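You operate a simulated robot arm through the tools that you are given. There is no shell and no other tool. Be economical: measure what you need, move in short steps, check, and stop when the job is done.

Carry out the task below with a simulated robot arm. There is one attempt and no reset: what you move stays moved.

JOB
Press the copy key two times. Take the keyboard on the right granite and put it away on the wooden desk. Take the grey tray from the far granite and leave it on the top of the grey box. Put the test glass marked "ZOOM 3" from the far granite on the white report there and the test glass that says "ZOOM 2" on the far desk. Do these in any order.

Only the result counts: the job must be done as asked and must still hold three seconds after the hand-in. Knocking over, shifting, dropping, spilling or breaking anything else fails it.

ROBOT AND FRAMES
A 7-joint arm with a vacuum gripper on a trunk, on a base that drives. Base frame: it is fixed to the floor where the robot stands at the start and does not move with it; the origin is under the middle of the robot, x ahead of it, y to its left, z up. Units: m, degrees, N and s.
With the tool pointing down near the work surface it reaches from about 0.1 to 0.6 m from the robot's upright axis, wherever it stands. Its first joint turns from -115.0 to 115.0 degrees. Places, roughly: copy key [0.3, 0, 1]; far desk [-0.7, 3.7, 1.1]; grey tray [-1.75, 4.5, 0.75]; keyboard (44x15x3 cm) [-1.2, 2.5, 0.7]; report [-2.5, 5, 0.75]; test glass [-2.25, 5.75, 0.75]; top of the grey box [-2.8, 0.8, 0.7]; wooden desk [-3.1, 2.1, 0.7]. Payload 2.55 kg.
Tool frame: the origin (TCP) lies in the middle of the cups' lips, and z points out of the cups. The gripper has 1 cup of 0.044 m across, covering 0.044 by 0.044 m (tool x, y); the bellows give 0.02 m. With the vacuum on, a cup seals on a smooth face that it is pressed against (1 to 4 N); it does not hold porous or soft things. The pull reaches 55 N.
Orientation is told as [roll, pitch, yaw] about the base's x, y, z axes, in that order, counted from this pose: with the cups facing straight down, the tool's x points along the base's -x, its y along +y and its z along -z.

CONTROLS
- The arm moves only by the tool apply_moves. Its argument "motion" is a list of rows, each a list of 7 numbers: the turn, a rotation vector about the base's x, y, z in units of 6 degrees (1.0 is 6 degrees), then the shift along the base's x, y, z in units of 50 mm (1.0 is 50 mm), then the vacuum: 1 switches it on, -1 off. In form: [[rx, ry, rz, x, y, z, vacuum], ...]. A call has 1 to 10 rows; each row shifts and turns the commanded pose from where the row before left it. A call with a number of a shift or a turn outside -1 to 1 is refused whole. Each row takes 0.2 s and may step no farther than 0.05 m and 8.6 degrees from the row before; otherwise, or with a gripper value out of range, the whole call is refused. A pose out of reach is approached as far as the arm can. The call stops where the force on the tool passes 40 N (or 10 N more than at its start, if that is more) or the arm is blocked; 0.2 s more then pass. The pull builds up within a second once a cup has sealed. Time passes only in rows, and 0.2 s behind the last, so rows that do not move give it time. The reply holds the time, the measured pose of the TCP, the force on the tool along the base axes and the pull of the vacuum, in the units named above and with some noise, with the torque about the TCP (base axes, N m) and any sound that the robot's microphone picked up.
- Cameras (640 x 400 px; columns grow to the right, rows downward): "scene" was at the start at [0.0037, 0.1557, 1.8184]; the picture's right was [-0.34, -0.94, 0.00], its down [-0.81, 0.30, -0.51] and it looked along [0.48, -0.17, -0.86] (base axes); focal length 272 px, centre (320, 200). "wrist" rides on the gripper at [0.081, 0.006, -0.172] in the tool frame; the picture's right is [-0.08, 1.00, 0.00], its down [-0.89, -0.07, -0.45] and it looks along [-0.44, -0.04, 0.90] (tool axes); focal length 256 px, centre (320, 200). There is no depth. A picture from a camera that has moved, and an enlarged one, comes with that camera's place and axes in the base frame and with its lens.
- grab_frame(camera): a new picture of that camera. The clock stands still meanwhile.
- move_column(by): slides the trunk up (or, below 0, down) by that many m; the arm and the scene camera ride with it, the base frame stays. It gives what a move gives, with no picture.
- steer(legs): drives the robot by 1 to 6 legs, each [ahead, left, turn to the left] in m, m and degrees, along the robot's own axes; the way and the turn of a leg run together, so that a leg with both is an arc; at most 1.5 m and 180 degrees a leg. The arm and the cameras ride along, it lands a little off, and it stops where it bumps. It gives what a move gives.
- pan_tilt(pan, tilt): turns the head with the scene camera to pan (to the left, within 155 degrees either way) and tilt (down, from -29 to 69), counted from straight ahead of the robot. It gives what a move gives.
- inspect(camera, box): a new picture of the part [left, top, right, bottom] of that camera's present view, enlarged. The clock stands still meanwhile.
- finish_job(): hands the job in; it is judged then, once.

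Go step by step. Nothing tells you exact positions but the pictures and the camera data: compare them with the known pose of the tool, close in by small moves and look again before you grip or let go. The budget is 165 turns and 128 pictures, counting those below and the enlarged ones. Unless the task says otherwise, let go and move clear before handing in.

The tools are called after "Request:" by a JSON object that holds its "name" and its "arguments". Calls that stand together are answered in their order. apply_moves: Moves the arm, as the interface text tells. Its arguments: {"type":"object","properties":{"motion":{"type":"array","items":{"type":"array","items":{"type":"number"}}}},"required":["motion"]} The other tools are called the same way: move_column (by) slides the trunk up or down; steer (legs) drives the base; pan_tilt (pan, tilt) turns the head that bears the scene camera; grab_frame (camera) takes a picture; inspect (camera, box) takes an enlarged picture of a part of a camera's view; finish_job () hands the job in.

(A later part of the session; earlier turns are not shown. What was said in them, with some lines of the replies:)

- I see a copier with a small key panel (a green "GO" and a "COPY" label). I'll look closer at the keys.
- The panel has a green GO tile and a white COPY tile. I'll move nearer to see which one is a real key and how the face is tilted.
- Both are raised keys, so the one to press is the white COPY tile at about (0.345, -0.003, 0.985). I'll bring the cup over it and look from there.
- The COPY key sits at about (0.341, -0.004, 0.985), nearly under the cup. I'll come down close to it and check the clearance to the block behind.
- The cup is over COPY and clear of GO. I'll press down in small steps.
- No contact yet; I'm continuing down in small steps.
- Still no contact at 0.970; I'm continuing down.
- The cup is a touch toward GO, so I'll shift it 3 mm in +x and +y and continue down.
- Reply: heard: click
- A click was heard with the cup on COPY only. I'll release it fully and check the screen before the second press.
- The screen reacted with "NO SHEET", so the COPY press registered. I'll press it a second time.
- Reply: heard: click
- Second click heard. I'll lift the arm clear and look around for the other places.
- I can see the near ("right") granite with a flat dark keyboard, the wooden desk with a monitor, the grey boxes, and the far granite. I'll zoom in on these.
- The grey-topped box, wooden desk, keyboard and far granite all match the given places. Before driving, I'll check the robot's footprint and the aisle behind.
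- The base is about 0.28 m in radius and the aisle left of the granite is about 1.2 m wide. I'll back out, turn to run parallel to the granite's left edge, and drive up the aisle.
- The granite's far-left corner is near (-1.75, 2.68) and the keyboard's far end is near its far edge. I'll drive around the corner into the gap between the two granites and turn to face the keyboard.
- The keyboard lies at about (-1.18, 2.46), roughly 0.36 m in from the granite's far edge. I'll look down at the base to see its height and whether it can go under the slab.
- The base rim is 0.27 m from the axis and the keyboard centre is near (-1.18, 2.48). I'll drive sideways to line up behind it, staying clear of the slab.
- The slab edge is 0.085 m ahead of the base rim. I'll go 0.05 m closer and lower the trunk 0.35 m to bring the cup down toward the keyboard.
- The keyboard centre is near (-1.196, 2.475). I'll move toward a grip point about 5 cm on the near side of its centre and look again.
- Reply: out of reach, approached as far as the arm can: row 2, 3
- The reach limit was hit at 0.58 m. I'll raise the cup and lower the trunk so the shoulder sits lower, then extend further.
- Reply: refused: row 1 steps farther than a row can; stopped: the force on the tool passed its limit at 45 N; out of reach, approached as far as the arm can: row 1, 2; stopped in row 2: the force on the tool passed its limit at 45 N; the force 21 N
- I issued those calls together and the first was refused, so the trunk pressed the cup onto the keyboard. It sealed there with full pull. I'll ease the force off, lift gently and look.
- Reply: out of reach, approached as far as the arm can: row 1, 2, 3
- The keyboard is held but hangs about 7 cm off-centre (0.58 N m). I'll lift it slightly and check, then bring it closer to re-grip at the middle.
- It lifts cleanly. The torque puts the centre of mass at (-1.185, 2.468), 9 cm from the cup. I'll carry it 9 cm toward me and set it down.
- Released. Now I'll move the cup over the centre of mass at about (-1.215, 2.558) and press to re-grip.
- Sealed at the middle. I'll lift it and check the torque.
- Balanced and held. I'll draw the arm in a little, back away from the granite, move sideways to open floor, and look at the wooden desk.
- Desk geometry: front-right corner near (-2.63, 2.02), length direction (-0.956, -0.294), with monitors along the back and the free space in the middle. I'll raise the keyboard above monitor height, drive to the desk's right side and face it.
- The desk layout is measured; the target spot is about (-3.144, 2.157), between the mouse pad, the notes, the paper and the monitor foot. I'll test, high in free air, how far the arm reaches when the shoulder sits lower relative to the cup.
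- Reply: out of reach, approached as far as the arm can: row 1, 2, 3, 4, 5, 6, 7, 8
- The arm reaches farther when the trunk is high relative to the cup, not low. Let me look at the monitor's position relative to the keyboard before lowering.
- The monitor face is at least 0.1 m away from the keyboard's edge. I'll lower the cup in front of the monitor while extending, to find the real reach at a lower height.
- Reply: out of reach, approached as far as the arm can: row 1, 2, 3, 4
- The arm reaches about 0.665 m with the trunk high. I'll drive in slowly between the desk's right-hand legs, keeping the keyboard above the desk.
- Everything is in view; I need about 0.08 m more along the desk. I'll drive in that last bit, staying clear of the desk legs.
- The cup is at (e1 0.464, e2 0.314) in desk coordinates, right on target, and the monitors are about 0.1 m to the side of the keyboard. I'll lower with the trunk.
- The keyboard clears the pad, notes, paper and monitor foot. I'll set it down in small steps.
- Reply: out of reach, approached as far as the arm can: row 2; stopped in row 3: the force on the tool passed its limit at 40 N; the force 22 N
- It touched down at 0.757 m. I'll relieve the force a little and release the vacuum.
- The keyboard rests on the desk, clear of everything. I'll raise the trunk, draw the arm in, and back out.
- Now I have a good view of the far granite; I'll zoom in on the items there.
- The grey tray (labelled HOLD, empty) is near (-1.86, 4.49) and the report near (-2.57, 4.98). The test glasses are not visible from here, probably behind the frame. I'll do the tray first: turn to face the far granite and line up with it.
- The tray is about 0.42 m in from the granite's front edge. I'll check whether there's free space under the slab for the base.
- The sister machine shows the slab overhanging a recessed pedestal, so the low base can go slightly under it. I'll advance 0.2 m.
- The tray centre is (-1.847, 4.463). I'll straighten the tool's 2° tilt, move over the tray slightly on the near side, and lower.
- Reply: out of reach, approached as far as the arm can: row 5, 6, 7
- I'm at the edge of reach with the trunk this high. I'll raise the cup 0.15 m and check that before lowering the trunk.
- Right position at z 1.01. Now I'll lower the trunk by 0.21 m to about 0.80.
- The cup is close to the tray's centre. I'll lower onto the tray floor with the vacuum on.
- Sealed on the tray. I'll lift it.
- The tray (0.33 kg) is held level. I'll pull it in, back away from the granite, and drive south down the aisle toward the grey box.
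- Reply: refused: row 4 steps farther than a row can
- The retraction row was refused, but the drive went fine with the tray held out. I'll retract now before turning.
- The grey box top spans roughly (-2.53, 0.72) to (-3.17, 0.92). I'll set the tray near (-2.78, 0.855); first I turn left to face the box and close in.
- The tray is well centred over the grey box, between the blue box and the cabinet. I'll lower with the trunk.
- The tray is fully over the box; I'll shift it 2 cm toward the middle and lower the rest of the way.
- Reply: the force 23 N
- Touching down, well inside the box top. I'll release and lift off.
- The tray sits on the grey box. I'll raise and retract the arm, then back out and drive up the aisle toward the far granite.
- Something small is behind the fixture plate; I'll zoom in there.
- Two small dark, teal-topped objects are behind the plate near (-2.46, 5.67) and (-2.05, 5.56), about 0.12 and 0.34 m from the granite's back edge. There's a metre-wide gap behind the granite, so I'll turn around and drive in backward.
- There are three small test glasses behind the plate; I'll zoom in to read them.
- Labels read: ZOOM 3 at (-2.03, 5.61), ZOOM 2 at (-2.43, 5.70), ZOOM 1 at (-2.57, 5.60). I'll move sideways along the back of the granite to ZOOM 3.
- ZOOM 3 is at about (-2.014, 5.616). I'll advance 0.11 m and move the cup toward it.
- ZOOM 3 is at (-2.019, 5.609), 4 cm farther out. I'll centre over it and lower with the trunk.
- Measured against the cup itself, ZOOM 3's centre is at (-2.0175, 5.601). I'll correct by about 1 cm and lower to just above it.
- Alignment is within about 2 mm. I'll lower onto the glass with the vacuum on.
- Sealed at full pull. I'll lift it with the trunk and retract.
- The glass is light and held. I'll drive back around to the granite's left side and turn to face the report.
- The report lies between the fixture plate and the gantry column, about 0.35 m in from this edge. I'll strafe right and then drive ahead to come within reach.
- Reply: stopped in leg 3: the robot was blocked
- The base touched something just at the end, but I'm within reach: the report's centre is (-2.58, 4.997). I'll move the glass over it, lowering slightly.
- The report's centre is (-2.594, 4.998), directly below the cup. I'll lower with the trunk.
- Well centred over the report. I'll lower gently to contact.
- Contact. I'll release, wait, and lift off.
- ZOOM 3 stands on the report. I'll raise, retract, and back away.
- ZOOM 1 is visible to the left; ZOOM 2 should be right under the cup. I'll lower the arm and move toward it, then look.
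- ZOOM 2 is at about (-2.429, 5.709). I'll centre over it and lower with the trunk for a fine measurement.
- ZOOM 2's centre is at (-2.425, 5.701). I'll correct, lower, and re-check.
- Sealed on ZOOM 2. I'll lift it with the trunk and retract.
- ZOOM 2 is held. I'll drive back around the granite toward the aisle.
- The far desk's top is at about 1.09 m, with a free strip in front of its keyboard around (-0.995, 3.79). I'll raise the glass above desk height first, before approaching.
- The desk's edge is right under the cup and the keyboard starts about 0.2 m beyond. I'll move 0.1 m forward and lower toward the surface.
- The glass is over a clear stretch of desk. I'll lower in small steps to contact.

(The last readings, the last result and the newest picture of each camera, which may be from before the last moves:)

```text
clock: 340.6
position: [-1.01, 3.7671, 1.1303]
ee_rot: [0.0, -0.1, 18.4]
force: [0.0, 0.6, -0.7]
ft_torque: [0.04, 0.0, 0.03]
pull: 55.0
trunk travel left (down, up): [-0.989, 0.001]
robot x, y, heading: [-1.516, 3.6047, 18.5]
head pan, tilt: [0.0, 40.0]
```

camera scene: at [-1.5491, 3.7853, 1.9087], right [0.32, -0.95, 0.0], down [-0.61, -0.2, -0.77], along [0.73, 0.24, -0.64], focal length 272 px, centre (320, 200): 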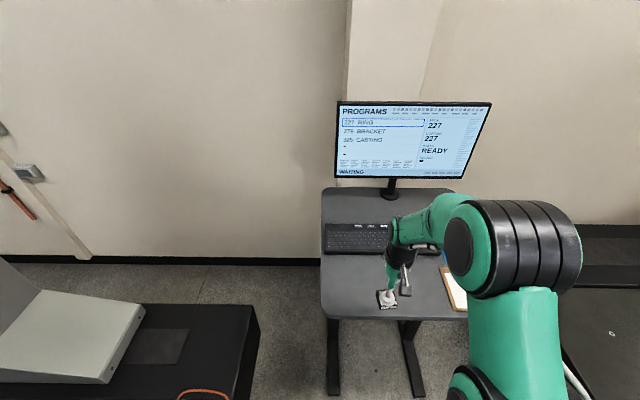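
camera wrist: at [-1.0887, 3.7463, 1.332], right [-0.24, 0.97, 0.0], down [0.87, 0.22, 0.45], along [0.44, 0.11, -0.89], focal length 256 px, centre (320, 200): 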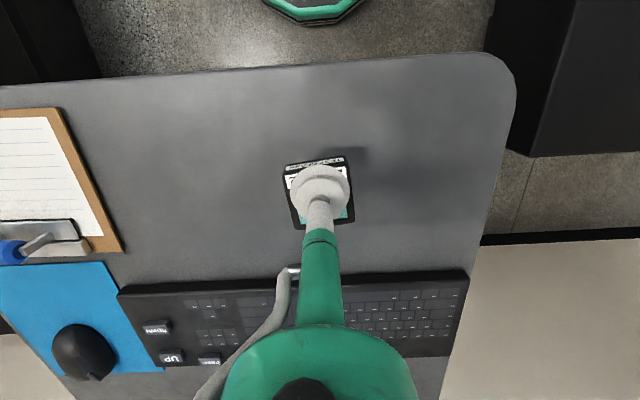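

Request:
{"name": "apply_moves", "arguments": {"motion": [[0, 0, 0, 0, 0, -0.08, 1], [0, 0, 0, 0, 0, -0.08, 1], [0, 0, 0, 0, 0, 0, 1]]}}

Request:
{"name": "inspect", "arguments": {"camera": "scene", "box": [340, 260, 440, 330]}}

```text
clock: 341.4
position: [-1.0091, 3.7664, 1.1239]
ee_rot: [-0.1, -0.1, 18.4]
force: [0.0, -0.5, -0.9]
ft_torque: [-0.02, -0.01, 0.02]
pull: 54.9
trunk travel left (down, up): [-0.989, 0.001]
robot x, y, heading: [-1.5149, 3.607, 18.3]
head pan, tilt: [0.0, 40.0]
```

```text
5.71 times, centred on (390, 295) of scene
camera zoom: at [-1.5487, 3.7855, 1.9087], right [0.32, -0.95, 0.0], down [-0.61, -0.2, -0.77], along [0.73, 0.24, -0.64], focal length 1552 px, centre (-80, -343)
```

zoom: 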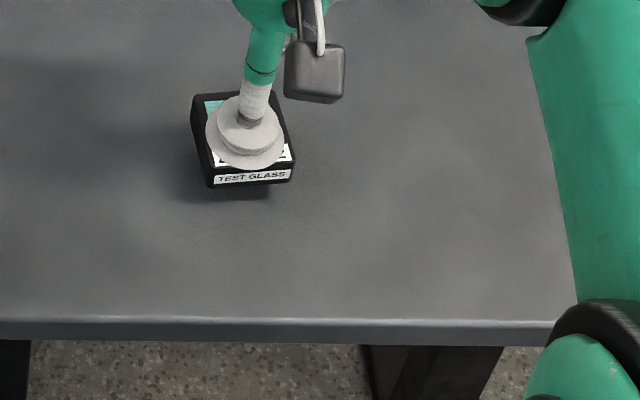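

Close, with a small shadow gap left. I'll continue in small steps.

Request:
{"name": "apply_moves", "arguments": {"motion": [[0, 0, 0, 0, 0, -0.08, 1], [0, 0, 0, 0, 0, -0.06, 1], [0, 0, 0, 0, 0, 0, 1]]}}

```text
clock: 342.1
position: [-1.0092, 3.7659, 1.1158]
ee_rot: [-0.1, -0.1, 18.4]
force: [0.3, -0.1, -1.4]
ft_torque: [0.01, 0.0, -0.01]
pull: 54.9
trunk travel left (down, up): [-0.989, 0.001]
robot x, y, heading: [-1.5169, 3.6089, 18.3]
head pan, tilt: [0.0, 40.0]
```

Request:
{"name": "apply_moves", "arguments": {"motion": [[0, 0, 0, 0, 0, -0.06, 1], [0, 0, 0, 0, 0, -0.06, 1], [0, 0, 0, 0, 0, 0, 1]]}}

```text
clock: 342.9
position: [-1.0087, 3.7662, 1.1106]
ee_rot: [-0.2, -0.1, 18.4]
force: [-0.2, 0.6, -0.5]
ft_torque: [0.01, -0.02, 0.02]
pull: 55.1
trunk travel left (down, up): [-0.989, 0.001]
robot x, y, heading: [-1.5167, 3.6031, 18.5]
head pan, tilt: [0.0, 40.0]
```

Request:
{"name": "apply_moves", "arguments": {"motion": [[0, 0, 0, 0, 0, -0.06, 1], [0, 0, 0, 0, 0, -0.06, 1], [0, 0, 0, 0, 0, 0, 1]]}}

```text
clock: 343.8
position: [-1.0085, 3.7663, 1.1052]
ee_rot: [-0.1, 0.0, 18.4]
force: [-0.3, 0.0, -1.0]
ft_torque: [0.02, 0.02, 0.02]
pull: 54.1
trunk travel left (down, up): [-0.989, 0.001]
robot x, y, heading: [-1.5164, 3.6069, 18.6]
head pan, tilt: [0.0, 40.0]
```

Request:
{"name": "apply_moves", "arguments": {"motion": [[0, 0, 0, 0, 0, -0.06, 1], [0, 0, 0, 0, 0, -0.06, 1], [0, 0, 0, 0, 0, 0, 1]]}}

Request:
{"name": "inspect", "arguments": {"camera": "scene", "box": [340, 260, 440, 330]}}

```text
clock: 344.6
position: [-1.0081, 3.7666, 1.1016]
ee_rot: [-0.1, -0.5, 18.4]
force: [-0.8, -1.9, 22.1]
ft_torque: [-0.03, 0.18, 0.0]
pull: 55.2
trunk travel left (down, up): [-0.989, 0.001]
robot x, y, heading: [-1.5185, 3.609, 18.2]
head pan, tilt: [0.0, 40.0]
```

```text
5.71 times, centred on (390, 295) of scene
camera zoom: at [-1.5522, 3.784, 1.909], right [0.32, -0.95, 0.0], down [-0.61, -0.2, -0.77], along [0.73, 0.24, -0.64], focal length 1552 px, centre (-80, -343)
```

zoom: 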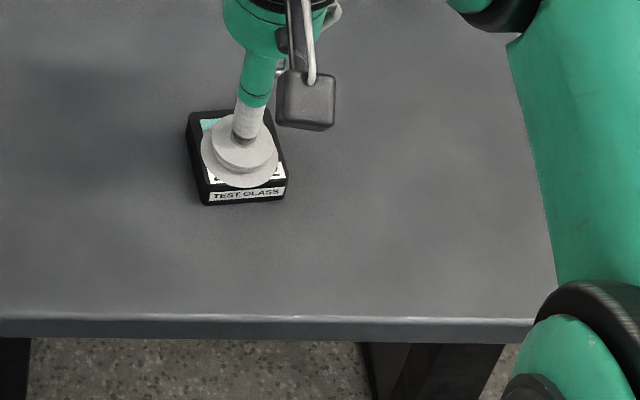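

Contact on the desk. I'll ease off a little, release, and lift away.

Request:
{"name": "apply_moves", "arguments": {"motion": [[0, 0, 0, 0, 0, 0.04, 1], [0, 0, 0, 0, 0, 0, -1], [0, 0, 0, 0, 0, 0, -1], [0, 0, 0, 0, 0, 0, -1], [0, 0, 0, 0, 0, 0, -1], [0, 0, 0, 0, 0, 0.2, -1], [0, 0, 0, 0, 0, 0.6, -1], [0, 0, 0, 0, 0, 0.8, -1]]}}

Request:
{"name": "grab_frame", "arguments": {"camera": "wrist"}}

```text
clock: 346.4
position: [-1.0103, 3.7639, 1.1789]
ee_rot: [-0.2, -0.1, 18.3]
force: [-0.2, -0.4, -0.4]
ft_torque: [0.0, -0.01, -0.02]
pull: 0.0
trunk travel left (down, up): [-0.989, 0.001]
robot x, y, heading: [-1.5185, 3.6078, 18.4]
head pan, tilt: [0.0, 40.0]
```

```text
29 pictures are left
camera wrist: at [-1.088, 3.7455, 1.3511], right [-0.24, 0.97, 0.0], down [0.87, 0.22, 0.45], along [0.43, 0.11, -0.89], focal length 256 px, centre (320, 200)
```

wrist: 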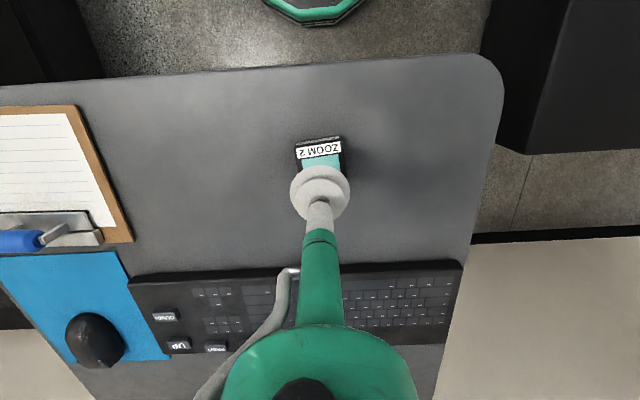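

ZOOM 2 rests on the far desk. I'll back away and take a last look at the report and the wooden desk.

Request:
{"name": "steer", "arguments": {"legs": [[-0.35, -0.05, 0]]}}

Request:
{"name": "pan_tilt", "arguments": {"pan": 110, "tilt": 35}}

Request:
{"name": "grab_frame", "arguments": {"camera": "scene"}}

Request:
{"name": "pan_tilt", "arguments": {"pan": -155, "tilt": 25}}

Request:
{"name": "grab_frame", "arguments": {"camera": "scene"}}

```text
clock: 348.6
position: [-1.3236, 3.6044, 1.1775]
ee_rot: [-0.1, 0.0, 18.0]
force: [-0.9, 0.1, 0.1]
ft_torque: [0.02, 0.01, -0.03]
pull: 0.0
trunk travel left (down, up): [-0.989, 0.001]
robot x, y, heading: [-1.8344, 3.452, 17.7]
head pan, tilt: [0.0, 40.0]
```

```text
clock: 350.5
position: [-1.3233, 3.6051, 1.1792]
ee_rot: [-0.1, -0.1, 18.0]
force: [-0.1, -0.7, -1.1]
ft_torque: [-0.01, -0.03, 0.0]
pull: 0.0
trunk travel left (down, up): [-0.989, 0.001]
robot x, y, heading: [-1.8352, 3.4516, 17.7]
head pan, tilt: [110.0, 35.0]
```

```text
28 pictures are left
camera scene: at [-1.9984, 3.673, 1.9162], right [0.79, 0.61, 0.0], down [0.35, -0.45, -0.82], along [-0.5, 0.65, -0.57], focal length 272 px, centre (320, 200)
```

scene: 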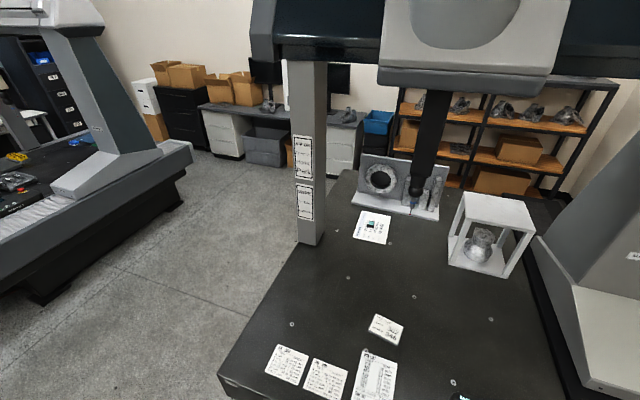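

```text
clock: 354.2
position: [-1.3233, 3.6049, 1.1785]
ee_rot: [-0.1, -0.1, 18.0]
force: [-0.9, 0.6, -0.8]
ft_torque: [-0.03, 0.01, 0.01]
pull: 0.1
trunk travel left (down, up): [-0.989, 0.001]
robot x, y, heading: [-1.8314, 3.4505, 18.0]
head pan, tilt: [-154.7, 25.0]
```

```text
27 pictures are left
camera scene: at [-2.0115, 3.5403, 1.932], right [-0.69, 0.73, 0.0], down [0.31, 0.29, -0.91], along [-0.66, -0.62, -0.42], focal length 272 px, centre (320, 200)
```

scene: 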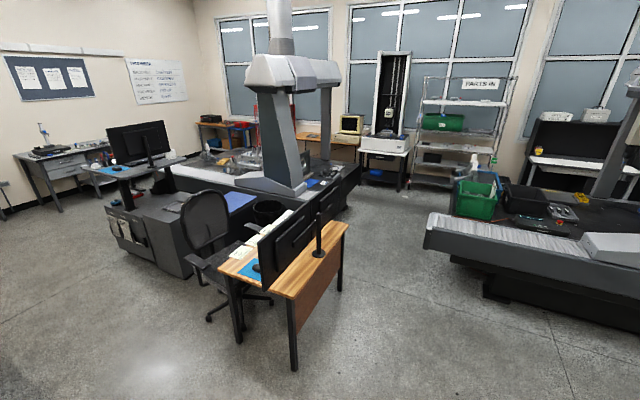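

Everything is in place: the glass is on the report, the tray is on the grey box, and nothing else looks disturbed. I'm handing in.

Request:
{"name": "finish_job", "arguments": {}}

```text
The job is handed in.
```

I finished all the tasks and handed the job in:
- **Copy key:** pressed twice; the copier's screen showed "NO SHEET" after the first press.
- **Keyboard:** on the wooden desk. The monitors hid it in my last look, but it was lying clear of everything when I released it.
- **Grey tray:** on top of the grey box.
- **"ZOOM 3" test glass:** on the white report.
- **"ZOOM 2" test glass:** on the far desk.

The base bumped something once at the far granite's left side. I saw nothing moved there in later pictures.
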